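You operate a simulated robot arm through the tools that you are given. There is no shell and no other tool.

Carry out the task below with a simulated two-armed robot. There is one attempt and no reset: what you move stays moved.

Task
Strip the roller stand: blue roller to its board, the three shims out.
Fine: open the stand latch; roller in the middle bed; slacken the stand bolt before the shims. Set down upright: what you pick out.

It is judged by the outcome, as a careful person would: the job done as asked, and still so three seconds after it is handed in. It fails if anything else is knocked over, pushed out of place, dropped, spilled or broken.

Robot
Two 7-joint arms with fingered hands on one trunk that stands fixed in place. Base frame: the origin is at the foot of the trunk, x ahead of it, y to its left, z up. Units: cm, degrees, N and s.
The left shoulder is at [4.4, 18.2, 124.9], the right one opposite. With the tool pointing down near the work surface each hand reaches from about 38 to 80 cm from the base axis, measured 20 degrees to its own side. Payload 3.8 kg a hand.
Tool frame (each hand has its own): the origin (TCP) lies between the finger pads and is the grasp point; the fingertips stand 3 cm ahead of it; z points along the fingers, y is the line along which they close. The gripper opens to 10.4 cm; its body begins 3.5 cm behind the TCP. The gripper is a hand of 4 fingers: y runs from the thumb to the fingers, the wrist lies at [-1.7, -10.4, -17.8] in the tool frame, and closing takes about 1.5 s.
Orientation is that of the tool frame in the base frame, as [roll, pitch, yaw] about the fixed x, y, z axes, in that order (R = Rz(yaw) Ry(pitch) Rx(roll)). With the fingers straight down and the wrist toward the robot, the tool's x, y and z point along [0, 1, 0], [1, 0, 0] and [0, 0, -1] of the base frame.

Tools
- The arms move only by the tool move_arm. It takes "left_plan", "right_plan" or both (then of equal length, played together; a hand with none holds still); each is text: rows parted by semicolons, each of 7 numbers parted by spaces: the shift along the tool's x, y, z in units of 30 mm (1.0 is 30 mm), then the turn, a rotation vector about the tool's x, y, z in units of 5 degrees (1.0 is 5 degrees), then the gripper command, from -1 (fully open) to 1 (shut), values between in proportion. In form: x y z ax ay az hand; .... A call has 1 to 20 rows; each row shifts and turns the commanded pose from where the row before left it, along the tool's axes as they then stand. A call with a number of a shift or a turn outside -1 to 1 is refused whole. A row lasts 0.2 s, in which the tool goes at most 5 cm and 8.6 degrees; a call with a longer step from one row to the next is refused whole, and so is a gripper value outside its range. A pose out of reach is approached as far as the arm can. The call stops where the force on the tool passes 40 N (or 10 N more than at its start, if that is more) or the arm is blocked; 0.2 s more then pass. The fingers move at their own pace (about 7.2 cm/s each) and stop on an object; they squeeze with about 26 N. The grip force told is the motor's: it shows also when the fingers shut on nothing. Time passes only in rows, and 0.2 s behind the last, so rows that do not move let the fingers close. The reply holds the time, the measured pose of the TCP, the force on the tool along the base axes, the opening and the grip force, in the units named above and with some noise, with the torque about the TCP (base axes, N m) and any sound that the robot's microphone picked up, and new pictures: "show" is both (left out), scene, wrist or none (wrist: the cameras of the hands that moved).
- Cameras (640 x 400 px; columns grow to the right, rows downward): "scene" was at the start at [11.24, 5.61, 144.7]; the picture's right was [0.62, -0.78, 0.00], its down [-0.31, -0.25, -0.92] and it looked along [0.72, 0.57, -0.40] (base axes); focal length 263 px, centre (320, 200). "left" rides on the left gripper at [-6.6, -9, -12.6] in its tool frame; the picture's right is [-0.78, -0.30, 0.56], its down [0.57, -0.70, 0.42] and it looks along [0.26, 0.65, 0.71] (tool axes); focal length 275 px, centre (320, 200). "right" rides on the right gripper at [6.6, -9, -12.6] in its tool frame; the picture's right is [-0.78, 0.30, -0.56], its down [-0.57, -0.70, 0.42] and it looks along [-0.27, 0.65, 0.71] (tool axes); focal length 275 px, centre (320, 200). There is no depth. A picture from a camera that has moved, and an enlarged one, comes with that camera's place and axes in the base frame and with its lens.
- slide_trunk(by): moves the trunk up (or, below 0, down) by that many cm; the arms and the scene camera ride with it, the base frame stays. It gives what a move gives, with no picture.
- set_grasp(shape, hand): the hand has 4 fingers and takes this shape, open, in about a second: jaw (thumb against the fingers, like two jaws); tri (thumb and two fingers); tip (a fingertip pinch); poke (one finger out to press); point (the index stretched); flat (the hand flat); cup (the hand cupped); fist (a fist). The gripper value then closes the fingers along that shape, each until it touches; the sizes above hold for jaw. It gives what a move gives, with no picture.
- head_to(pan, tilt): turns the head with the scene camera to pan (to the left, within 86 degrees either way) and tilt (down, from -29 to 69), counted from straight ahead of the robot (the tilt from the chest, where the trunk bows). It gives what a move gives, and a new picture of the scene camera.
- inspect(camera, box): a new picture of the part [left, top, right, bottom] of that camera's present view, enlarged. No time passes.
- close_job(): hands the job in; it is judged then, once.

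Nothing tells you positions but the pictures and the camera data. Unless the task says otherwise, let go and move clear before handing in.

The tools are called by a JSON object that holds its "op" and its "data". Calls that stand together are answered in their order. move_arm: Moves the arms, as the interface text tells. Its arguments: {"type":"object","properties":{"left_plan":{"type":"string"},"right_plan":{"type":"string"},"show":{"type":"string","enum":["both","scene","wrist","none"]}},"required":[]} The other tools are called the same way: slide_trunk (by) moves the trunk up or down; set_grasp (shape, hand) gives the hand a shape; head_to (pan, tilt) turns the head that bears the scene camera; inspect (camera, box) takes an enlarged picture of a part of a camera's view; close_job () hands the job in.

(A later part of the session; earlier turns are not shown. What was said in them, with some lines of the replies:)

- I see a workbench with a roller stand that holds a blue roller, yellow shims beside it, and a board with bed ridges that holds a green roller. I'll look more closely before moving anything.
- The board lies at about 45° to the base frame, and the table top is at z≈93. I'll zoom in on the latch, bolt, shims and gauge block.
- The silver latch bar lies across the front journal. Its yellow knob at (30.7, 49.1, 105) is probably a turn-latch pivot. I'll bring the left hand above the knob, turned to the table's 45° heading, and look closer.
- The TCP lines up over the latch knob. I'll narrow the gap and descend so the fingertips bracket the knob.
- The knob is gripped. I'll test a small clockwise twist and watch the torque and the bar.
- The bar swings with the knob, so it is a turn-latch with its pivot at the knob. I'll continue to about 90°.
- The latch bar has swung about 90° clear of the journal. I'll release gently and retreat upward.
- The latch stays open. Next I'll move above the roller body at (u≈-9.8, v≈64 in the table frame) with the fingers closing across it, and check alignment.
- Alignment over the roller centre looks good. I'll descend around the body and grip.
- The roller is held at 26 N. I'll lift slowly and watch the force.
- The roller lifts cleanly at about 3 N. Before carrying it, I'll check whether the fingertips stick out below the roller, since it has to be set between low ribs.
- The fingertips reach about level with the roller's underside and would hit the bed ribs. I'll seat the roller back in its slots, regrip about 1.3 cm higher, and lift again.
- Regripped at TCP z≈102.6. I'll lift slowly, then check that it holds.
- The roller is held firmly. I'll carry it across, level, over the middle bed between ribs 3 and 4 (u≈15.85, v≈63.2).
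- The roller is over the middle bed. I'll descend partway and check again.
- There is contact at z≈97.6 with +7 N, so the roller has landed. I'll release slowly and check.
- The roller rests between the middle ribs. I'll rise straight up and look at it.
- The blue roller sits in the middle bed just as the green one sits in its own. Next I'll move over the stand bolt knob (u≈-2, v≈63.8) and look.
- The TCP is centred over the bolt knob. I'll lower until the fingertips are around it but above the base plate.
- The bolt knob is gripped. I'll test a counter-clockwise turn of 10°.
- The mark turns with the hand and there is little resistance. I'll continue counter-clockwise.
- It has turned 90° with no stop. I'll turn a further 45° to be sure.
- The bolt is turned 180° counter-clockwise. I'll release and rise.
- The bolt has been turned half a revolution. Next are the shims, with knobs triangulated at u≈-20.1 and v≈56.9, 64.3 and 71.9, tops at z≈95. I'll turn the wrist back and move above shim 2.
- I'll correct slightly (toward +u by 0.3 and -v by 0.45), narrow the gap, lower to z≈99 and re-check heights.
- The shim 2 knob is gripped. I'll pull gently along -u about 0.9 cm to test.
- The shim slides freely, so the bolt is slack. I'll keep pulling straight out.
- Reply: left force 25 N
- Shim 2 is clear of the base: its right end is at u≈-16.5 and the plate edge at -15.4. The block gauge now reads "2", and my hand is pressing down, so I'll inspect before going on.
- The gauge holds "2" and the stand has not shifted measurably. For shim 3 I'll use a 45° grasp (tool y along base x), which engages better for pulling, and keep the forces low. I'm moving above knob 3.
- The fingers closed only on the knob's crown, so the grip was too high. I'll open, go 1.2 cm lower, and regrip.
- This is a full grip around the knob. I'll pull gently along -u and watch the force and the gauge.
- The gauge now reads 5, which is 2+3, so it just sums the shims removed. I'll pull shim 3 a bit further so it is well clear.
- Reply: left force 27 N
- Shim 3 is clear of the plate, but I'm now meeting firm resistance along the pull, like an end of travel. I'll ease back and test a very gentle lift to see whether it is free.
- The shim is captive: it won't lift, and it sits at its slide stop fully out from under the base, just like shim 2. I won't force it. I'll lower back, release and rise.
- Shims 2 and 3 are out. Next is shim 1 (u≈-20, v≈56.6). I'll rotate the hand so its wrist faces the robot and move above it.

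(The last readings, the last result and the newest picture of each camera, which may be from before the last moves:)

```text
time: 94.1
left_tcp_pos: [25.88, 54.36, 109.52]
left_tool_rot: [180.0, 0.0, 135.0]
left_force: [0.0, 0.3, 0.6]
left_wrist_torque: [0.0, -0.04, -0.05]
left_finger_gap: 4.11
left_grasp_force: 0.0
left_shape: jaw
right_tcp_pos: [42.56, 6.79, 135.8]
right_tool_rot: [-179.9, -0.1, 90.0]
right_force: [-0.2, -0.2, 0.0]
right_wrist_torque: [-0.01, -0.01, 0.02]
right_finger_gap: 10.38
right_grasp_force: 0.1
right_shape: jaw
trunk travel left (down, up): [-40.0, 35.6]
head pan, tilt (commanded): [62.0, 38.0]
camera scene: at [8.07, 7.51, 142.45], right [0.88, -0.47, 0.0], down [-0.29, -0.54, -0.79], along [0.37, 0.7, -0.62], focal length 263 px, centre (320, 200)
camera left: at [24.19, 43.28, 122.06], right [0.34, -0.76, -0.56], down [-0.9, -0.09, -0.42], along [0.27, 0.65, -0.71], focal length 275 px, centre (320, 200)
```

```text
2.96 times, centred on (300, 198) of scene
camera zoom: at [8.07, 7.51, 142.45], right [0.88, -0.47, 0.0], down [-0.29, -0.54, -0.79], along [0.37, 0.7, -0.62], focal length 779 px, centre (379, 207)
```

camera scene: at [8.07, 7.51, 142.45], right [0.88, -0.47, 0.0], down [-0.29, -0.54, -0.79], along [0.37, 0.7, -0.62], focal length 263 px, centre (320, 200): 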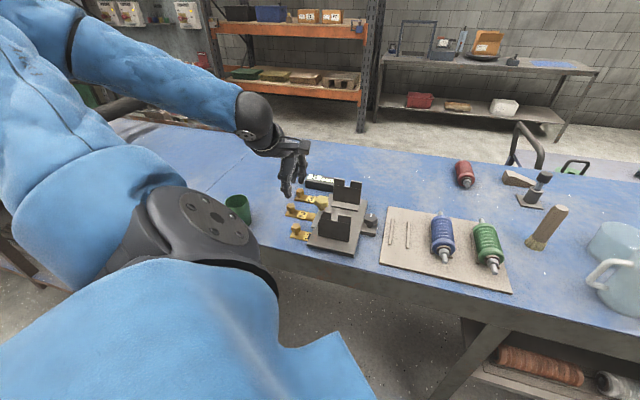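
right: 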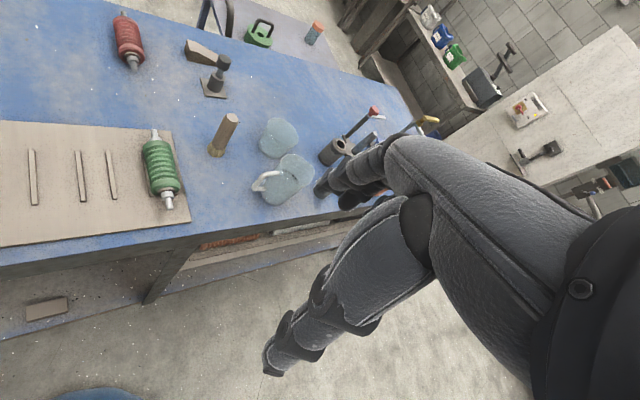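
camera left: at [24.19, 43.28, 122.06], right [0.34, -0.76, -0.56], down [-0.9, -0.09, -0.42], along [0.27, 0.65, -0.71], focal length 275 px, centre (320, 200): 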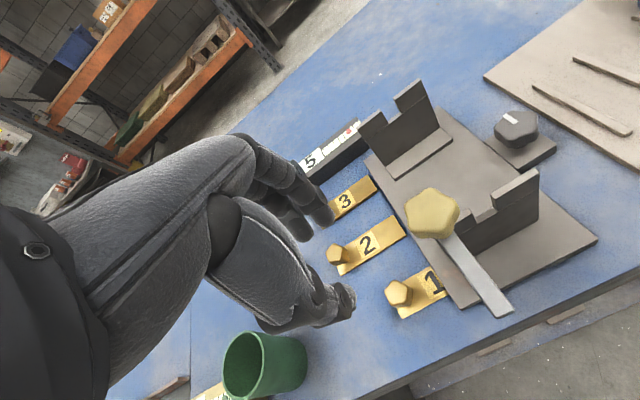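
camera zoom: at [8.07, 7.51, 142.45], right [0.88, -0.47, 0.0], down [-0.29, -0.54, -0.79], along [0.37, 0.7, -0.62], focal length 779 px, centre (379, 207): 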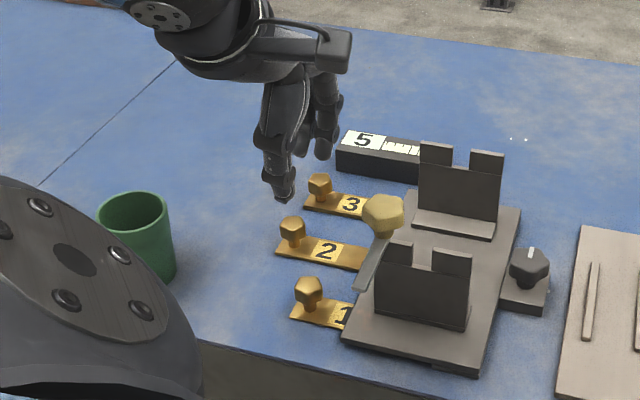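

{"op": "move_arm", "data": {"left_plan": "-0.04 -0.13 0.6 0 0 0 0.2; 0 0 0.8 0 0 0 0.2; 0 0 0.8 0 0 0 0.2; 0 0 0.8 0 0 0 0.2; 0 0 0.6 0 0 0 0.2; 0 0 0.3 0 0 0 0.2; 0 0 0 0 0 0 0.2", "show": "none"}}

{"op": "inspect", "data": {"camera": "left", "box": [270, 200, 390, 310]}}

{"op": "inspect", "data": {"camera": "scene", "box": [255, 170, 355, 260]}}

```text
time: 95.7
left_tcp_pos: [25.53, 53.93, 97.82]
left_tool_rot: [-179.9, -0.1, 135.0]
left_force: [0.0, -0.2, 0.3]
left_wrist_torque: [0.0, 0.01, -0.02]
left_finger_gap: 4.12
left_grasp_force: 0.1
left_shape: jaw
right_tcp_pos: [42.45, 6.68, 135.86]
right_tool_rot: [-179.9, -0.1, 89.9]
right_force: [0.6, -1.2, -0.3]
right_wrist_torque: [-0.02, -0.06, -0.01]
right_finger_gap: 10.35
right_grasp_force: 0.0
right_shape: jaw
trunk travel left (down, up): [-40.0, 35.6]
head pan, tilt (commanded): [62.0, 38.0]
```

```text
3.64 times, centred on (330, 255) of left
camera zoom: at [24.04, 42.94, 110.35], right [0.34, -0.76, -0.56], down [-0.9, -0.09, -0.42], along [0.27, 0.65, -0.71], focal length 1001 px, centre (284, 0)
```

zoom: 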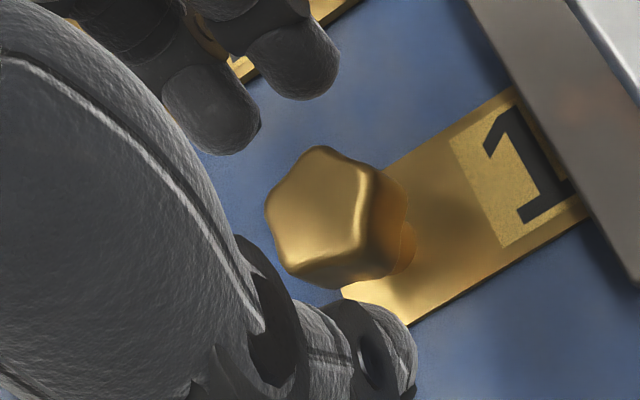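

```text
4.44 times, centred on (305, 215) of scene
camera zoom: at [8.04, 7.48, 142.45], right [0.88, -0.47, 0.0], down [-0.29, -0.54, -0.79], along [0.37, 0.7, -0.62], focal length 1168 px, centre (387, 133)
```

zoom: 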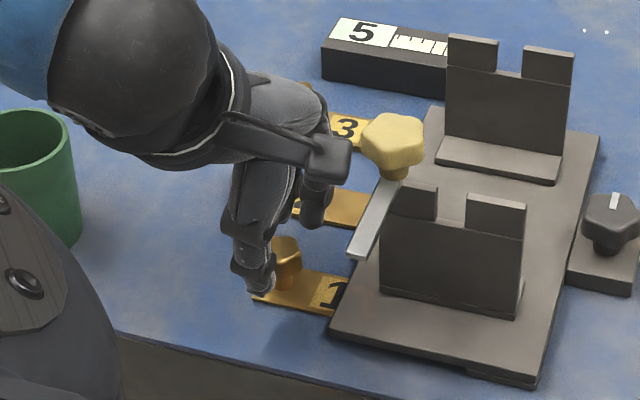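

{"op": "move_arm", "data": {"left_plan": "0 0 0.15 0 0 0 0.2; 0 0 0.15 0 0 0 0.2; 0 0 0 0 0 0 0.3; 0 0 0 0 0 0 0.45; 0 0 0 0 0 0 0.7; 0 0 0 0 0 0 1; 0 0 0 0 0 0 1; 0 0 0 0 0 0 1; 0 0 0 0 0 0 1", "show": "none"}}

{"op": "inspect", "data": {"camera": "left", "box": [270, 200, 390, 310]}}

{"op": "inspect", "data": {"camera": "scene", "box": [255, 170, 355, 260]}}

```text
time: 97.7
left_tcp_pos: [25.68, 53.96, 96.91]
left_tool_rot: [-179.9, 0.0, 134.9]
left_force: [-2.1, -2.3, -3.2]
left_wrist_torque: [-0.01, 0.03, 0.03]
left_finger_gap: 1.57
left_grasp_force: 26.2
left_shape: jaw
right_tcp_pos: [42.45, 6.9, 135.85]
right_tool_rot: [-180.0, -0.2, 90.0]
right_force: [-0.4, -0.8, 0.0]
right_wrist_torque: [0.0, 0.0, -0.04]
right_finger_gap: 10.36
right_grasp_force: 0.0
right_shape: jaw
trunk travel left (down, up): [-40.0, 35.6]
head pan, tilt (commanded): [62.0, 38.0]
```

```text
3.64 times, centred on (330, 255) of left
camera zoom: at [24.02, 42.89, 109.44], right [0.34, -0.76, -0.56], down [-0.9, -0.09, -0.42], along [0.27, 0.65, -0.71], focal length 1001 px, centre (284, 0)
```

zoom: 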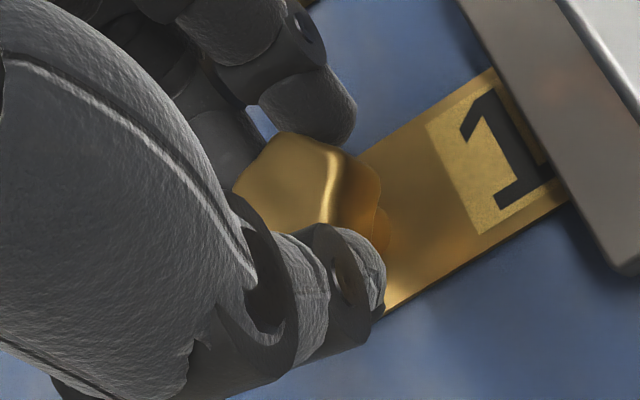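

```text
4.44 times, centred on (305, 215) of scene
camera zoom: at [8.02, 7.48, 142.45], right [0.88, -0.47, 0.0], down [-0.29, -0.54, -0.79], along [0.37, 0.7, -0.62], focal length 1168 px, centre (387, 133)
```

zoom: 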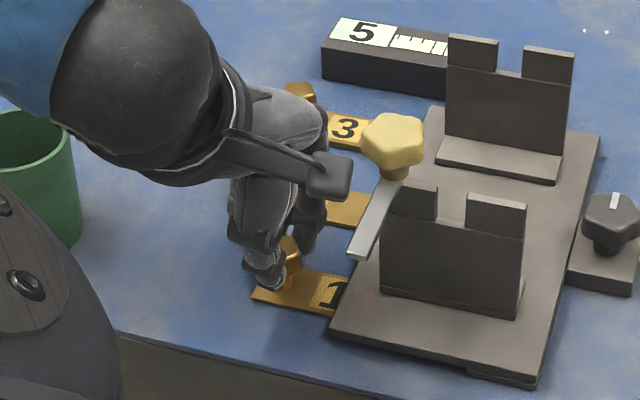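

{"op": "move_arm", "data": {"left_plan": "0.08 0 0 0 0 0 1; 0.12 0 0 0 0 0 1; 0.15 0 0 0 0 0 1; 0.15 0 0 0 0 0 1; 0.15 0 0 0 0 0 1; 0.15 0 0 0 0 0 1; 0 0 0 0 0 0 1", "show": "none"}}

{"op": "inspect", "data": {"camera": "left", "box": [270, 160, 450, 310]}}

{"op": "inspect", "data": {"camera": "scene", "box": [235, 150, 355, 260]}}

```text
time: 99.3
left_tcp_pos: [23.93, 55.58, 96.85]
left_tool_rot: [180.0, 0.1, 135.0]
left_force: [-3.0, -1.8, -6.4]
left_wrist_torque: [-0.06, 0.04, 0.03]
left_finger_gap: 1.57
left_grasp_force: 26.2
left_shape: jaw
right_tcp_pos: [42.56, 6.74, 135.87]
right_tool_rot: [180.0, -0.2, 90.0]
right_force: [0.1, -0.4, 0.1]
right_wrist_torque: [0.0, -0.02, 0.04]
right_finger_gap: 10.35
right_grasp_force: 0.0
right_shape: jaw
trunk travel left (down, up): [-40.0, 35.6]
head pan, tilt (commanded): [62.0, 38.0]
```

```text
2.67 times, centred on (360, 235) of left
camera zoom: at [22.27, 44.66, 109.46], right [0.34, -0.76, -0.56], down [-0.9, -0.09, -0.42], along [0.27, 0.65, -0.71], focal length 734 px, centre (213, 107)
```

zoom: 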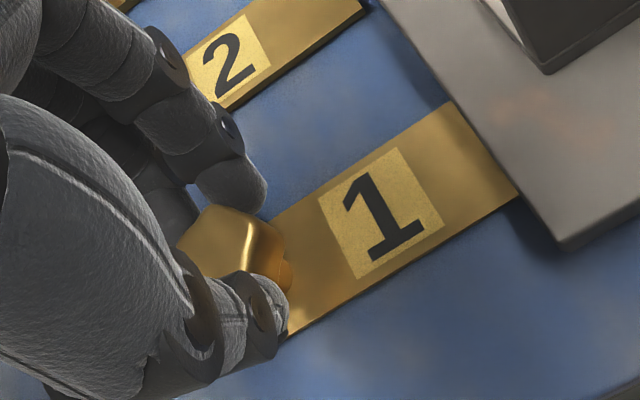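

```text
3.64 times, centred on (295, 205) of scene
camera zoom: at [8.03, 7.49, 142.45], right [0.88, -0.47, 0.0], down [-0.29, -0.54, -0.79], along [0.37, 0.7, -0.62], focal length 956 px, centre (411, 182)
```

zoom: 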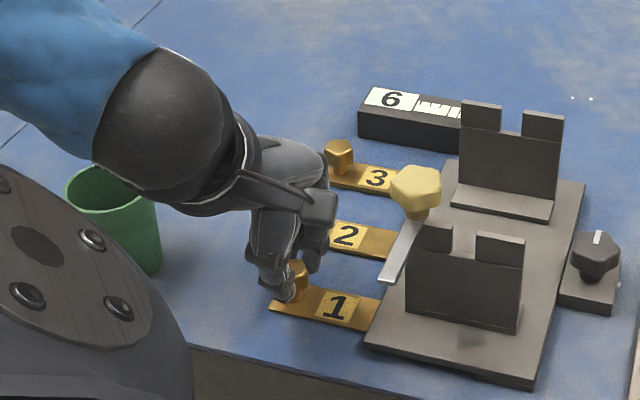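

The gauge reads 6. I'll finish the pull until shim 1 is clear like the others, stopping just short of its stop.

{"op": "move_arm", "data": {"left_plan": "0.15 0 0.01 0 0 0 1; 0.15 0 0 0 0 0 1; 0.15 0 0 0 0 0 1; 0.15 0 0 0 0 0 1; 0.08 0 0 0 0 0 1; 0 0 0 0 0 0 1", "show": "none"}}

{"op": "inspect", "data": {"camera": "left", "box": [270, 160, 450, 310]}}

{"op": "inspect", "data": {"camera": "scene", "box": [235, 150, 355, 260]}}

```text
time: 100.7
left_tcp_pos: [22.47, 57.1, 96.92]
left_tool_rot: [-180.0, 0.0, 135.0]
left_force: [-2.2, -5.1, -9.3]
left_wrist_torque: [-0.08, 0.07, 0.01]
left_finger_gap: 1.55
left_grasp_force: 26.2
left_shape: jaw
right_tcp_pos: [42.58, 6.8, 135.91]
right_tool_rot: [180.0, 0.0, 90.0]
right_force: [-0.8, -0.7, 0.1]
right_wrist_torque: [0.01, 0.04, -0.01]
right_finger_gap: 10.35
right_grasp_force: 0.1
right_shape: jaw
trunk travel left (down, up): [-40.0, 35.6]
head pan, tilt (commanded): [62.0, 38.0]
```

```text
2.67 times, centred on (360, 235) of left
camera zoom: at [20.87, 46.07, 109.49], right [0.34, -0.76, -0.56], down [-0.9, -0.09, -0.42], along [0.27, 0.64, -0.71], focal length 734 px, centre (213, 107)
```

zoom: 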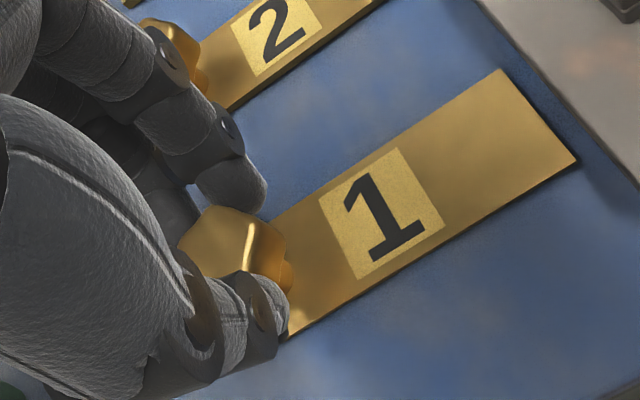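

```text
3.64 times, centred on (295, 205) of scene
camera zoom: at [8.04, 7.5, 142.44], right [0.88, -0.47, 0.0], down [-0.29, -0.54, -0.79], along [0.37, 0.7, -0.62], focal length 956 px, centre (411, 182)
```

zoom: 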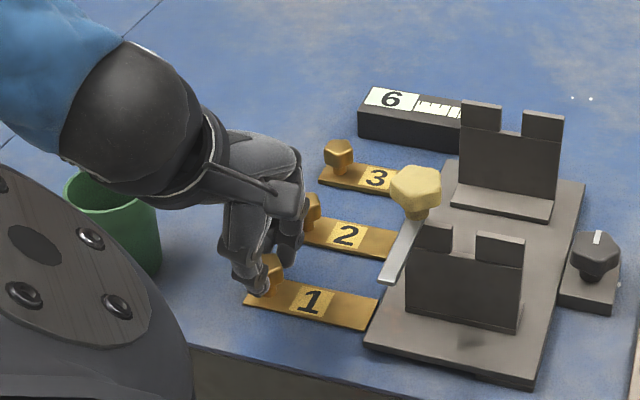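

Shim 1 is fully clear. I'll release and rise.

{"op": "move_arm", "data": {"left_plan": "0 0 0.03 0 0 0 1; 0 0 0 0 0 0 0.7; 0 0 0 0 0 0 0.4; 0 0 0 0 0 0 0.25; 0 0 0 0 0 0 0.2; 0 0 -0.15 0 0 0 0.2; 0 0 -0.4 0 0 0 0.2; 0 0 -0.8 0 0 0 0.2; 0 0 -1 0 0 0 0.2; 0 0 -1 0 0 0 0.2; 0 0 -1 0 0 0 0.2; 0 0 -1 0 0 0 0.2; 0 0 -1 0 0 0 0.2; 0 0 0 0 0 0 0.2", "show": "both"}}

{"op": "inspect", "data": {"camera": "left", "box": [290, 130, 560, 350]}}

{"op": "inspect", "data": {"camera": "scene", "box": [220, 150, 380, 265]}}

```text
time: 103.7
left_tcp_pos: [22.69, 57.14, 115.7]
left_tool_rot: [-180.0, 0.0, 135.0]
left_force: [0.0, 1.0, 0.3]
left_wrist_torque: [0.01, 0.02, -0.03]
left_finger_gap: 4.1
left_grasp_force: 0.0
left_shape: jaw
right_tcp_pos: [42.57, 6.85, 135.76]
right_tool_rot: [-180.0, -0.1, 90.0]
right_force: [0.1, 0.0, -0.4]
right_wrist_torque: [0.01, -0.01, -0.02]
right_finger_gap: 10.37
right_grasp_force: 0.1
right_shape: jaw
trunk travel left (down, up): [-40.0, 35.6]
head pan, tilt (commanded): [62.0, 38.0]
camera scene: at [8.04, 7.51, 142.45], right [0.88, -0.47, 0.0], down [-0.29, -0.54, -0.79], along [0.37, 0.7, -0.62], focal length 263 px, centre (320, 200)
camera left: at [20.95, 46.11, 128.34], right [0.34, -0.76, -0.56], down [-0.9, -0.09, -0.42], along [0.27, 0.65, -0.71], focal length 275 px, centre (320, 200)
```

scene: 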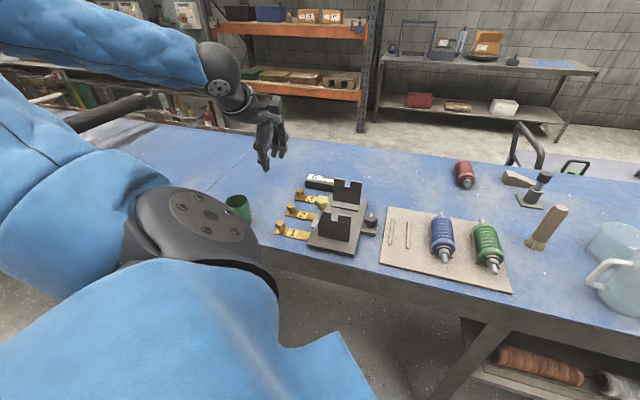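
left: 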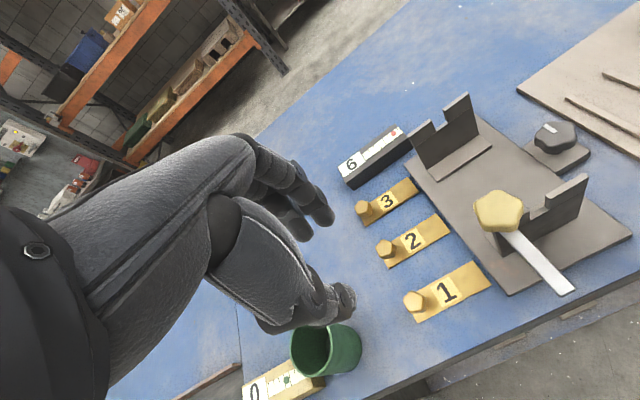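

```text
1.82 times, centred on (425, 240) of left
camera zoom: at [20.95, 46.11, 128.34], right [0.34, -0.76, -0.56], down [-0.9, -0.09, -0.42], along [0.27, 0.65, -0.71], focal length 500 px, centre (129, 127)
```

zoom: 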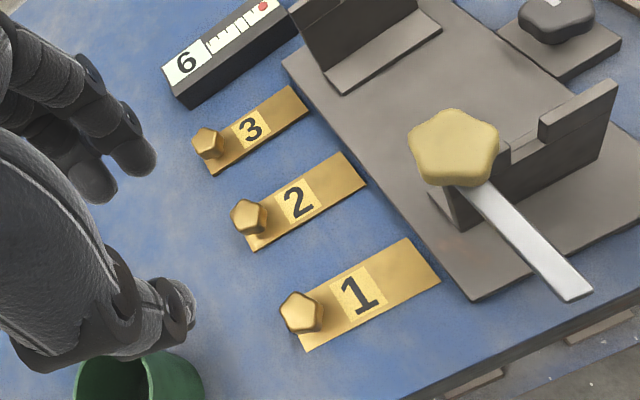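

```text
3.48 times, centred on (300, 208) of scene
camera zoom: at [8.04, 7.51, 142.45], right [0.88, -0.47, 0.0], down [-0.29, -0.54, -0.79], along [0.37, 0.7, -0.62], focal length 914 px, centre (390, 174)
```

zoom: 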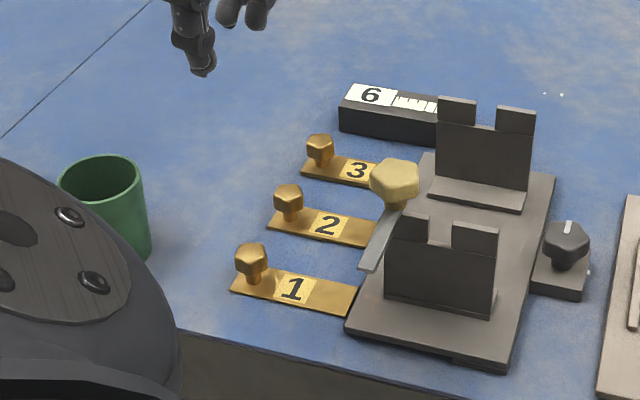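

All three shims are out (gauge 6), the latch is open, the bolt is slack and the roller is in the middle bed. I'll raise the hand well clear and do a final check.

{"op": "move_arm", "data": {"left_plan": "0 0 -0.8 0 0 0 0; 0 0 -1 0 0 0 -0.3; 0 0 -1 0 0 0 -0.6; 0 0 -1 0 0 0 -1; 0 0 -1 0 0 0 -1; 0 0 -1 0 0 0 -1; 0 0 -1 0 0 0 -1; 0 0 0 0 0 0 -1", "show": "both"}}

{"op": "head_to", "data": {"pan": 50, "tilt": 40}}

{"op": "inspect", "data": {"camera": "scene", "box": [260, 150, 500, 280]}}

{"op": "inspect", "data": {"camera": "scene", "box": [150, 130, 360, 260]}}

```text
time: 105.5
left_tcp_pos: [22.49, 57.03, 136.1]
left_tool_rot: [-180.0, 0.0, 135.1]
left_force: [-0.1, 0.4, -0.2]
left_wrist_torque: [0.0, 0.0, 0.0]
left_finger_gap: 10.4
left_grasp_force: 0.0
left_shape: jaw
right_tcp_pos: [42.41, 6.79, 135.78]
right_tool_rot: [-180.0, -0.2, 90.1]
right_force: [0.3, 0.9, -0.4]
right_wrist_torque: [-0.03, 0.0, -0.03]
right_finger_gap: 10.37
right_grasp_force: 0.1
right_shape: jaw
trunk travel left (down, up): [-40.0, 35.6]
head pan, tilt (commanded): [62.0, 38.0]
camera scene: at [8.03, 7.49, 142.45], right [0.88, -0.47, 0.0], down [-0.29, -0.54, -0.79], along [0.37, 0.7, -0.62], focal length 263 px, centre (320, 200)
camera left: at [20.85, 45.95, 148.68], right [0.34, -0.76, -0.56], down [-0.9, -0.09, -0.42], along [0.27, 0.65, -0.71], focal length 275 px, centre (320, 200)
```

scene: 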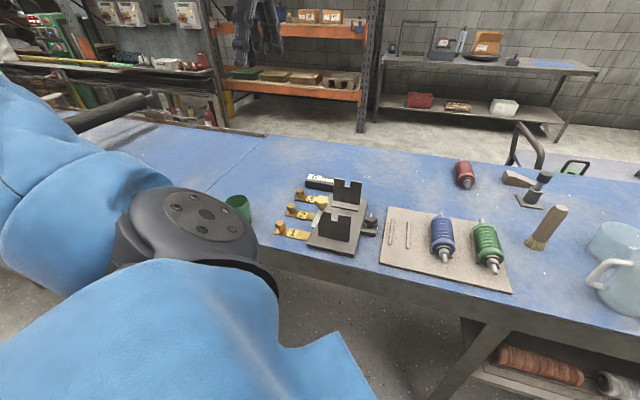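
left: 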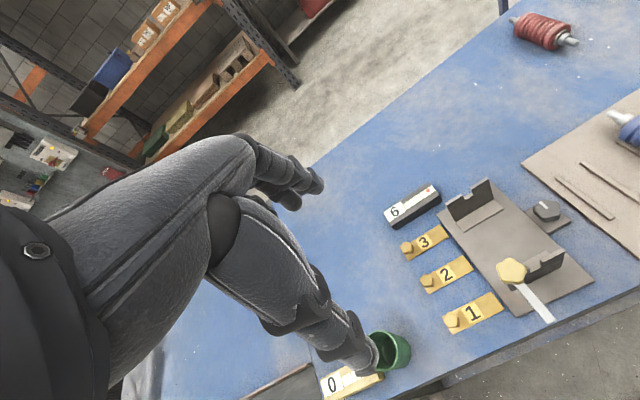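

```text
time: 106.2
left_tcp_pos: [22.57, 57.0, 136.01]
left_tool_rot: [-180.0, 0.1, 135.0]
left_force: [-0.1, 0.2, -0.4]
left_wrist_torque: [0.01, 0.03, -0.03]
left_finger_gap: 10.39
left_grasp_force: 0.2
left_shape: jaw
right_tcp_pos: [42.45, 6.89, 135.75]
right_tool_rot: [-180.0, -0.2, 90.0]
right_force: [0.0, -0.6, -0.8]
right_wrist_torque: [-0.03, -0.01, -0.02]
right_finger_gap: 10.36
right_grasp_force: 0.0
right_shape: jaw
trunk travel left (down, up): [-40.0, 35.6]
head pan, tilt (commanded): [50.0, 40.0]
camera scene: at [9.45, 6.38, 142.15], right [0.77, -0.64, 0.0], down [-0.41, -0.49, -0.77], along [0.49, 0.59, -0.64], focal length 263 px, centre (320, 200)
```

scene: 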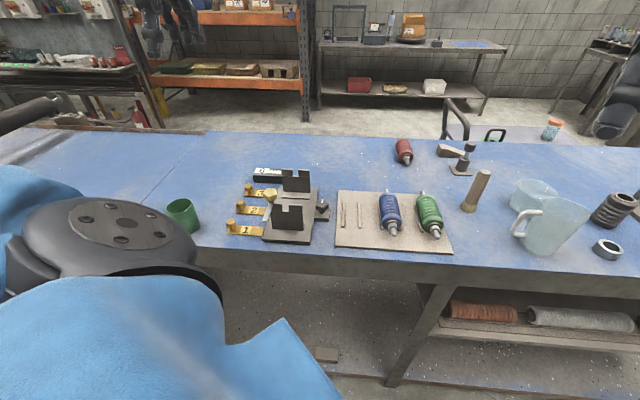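

```text
2.67 times, centred on (380, 215) of scene
camera zoom: at [9.45, 6.38, 142.15], right [0.77, -0.64, 0.0], down [-0.41, -0.49, -0.77], along [0.49, 0.59, -0.64], focal length 701 px, centre (160, 160)
```

zoom: 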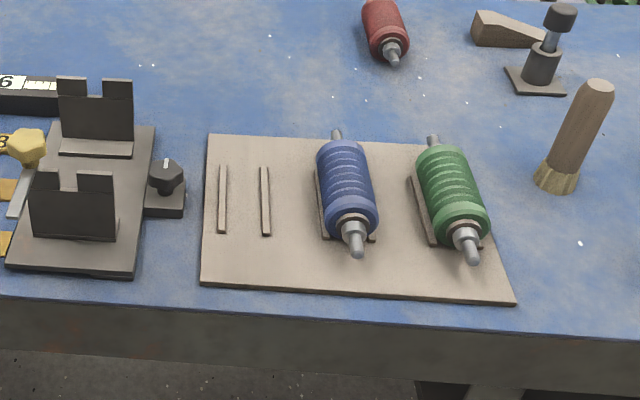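

```text
3.05 times, centred on (255, 195) of scene
camera zoom: at [9.45, 6.38, 142.15], right [0.77, -0.64, 0.0], down [-0.41, -0.49, -0.77], along [0.49, 0.59, -0.64], focal length 801 px, centre (518, 215)
```

zoom: 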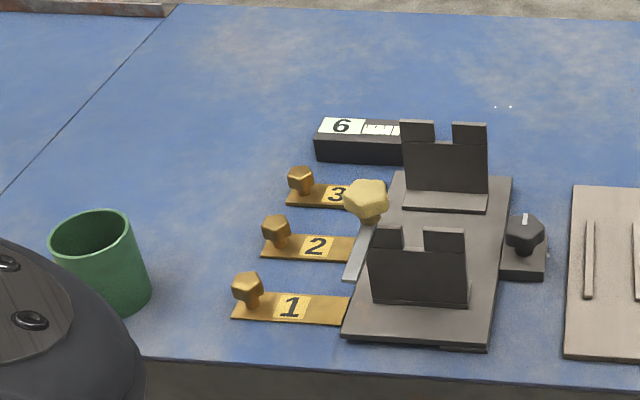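

Final check: the blue roller rests in the middle bed, the latch bar is swung fully open, and the bolt mark is half a turn slack. All three shims are fully drawn and knob-up, the gauge reads 6, and nothing else was disturbed. My hands are clear, so I'm handing in.

{"op": "close_job", "data": {}}

```text
The job is handed in.
```

I stripped the stand and handed the job in. The blue roller is in the board's middle bed and all three shims are out from under the base.

- **Latch:** it's a turn-latch. I swung the bar 90° clear of the roller and it stayed open.
- **Roller:** I set it back in its slots once to grip it higher, then put it in the middle bed. It lies the same way as the green one.
- **Bolt:** I turned it 180° counter-clockwise before touching the shims. It turned easily and I didn't reach a stop.
- **Shims:** I pulled 2, then 3, then 1, each about 4.5 cm, so they now sit knob-up about 1 cm clear of the base. Shim 3 hit a firm stop and would not lift under about 15 N. All three seem to be held in their slides, so I left them there instead of picking them up and setting them down.
- **Block gauge behind the stand:** it went from 0 to 6 as the shims came out. It seems to add up the shim numbers.

In the final pictures nothing else on the bench had moved or fallen, and both hands were clear.
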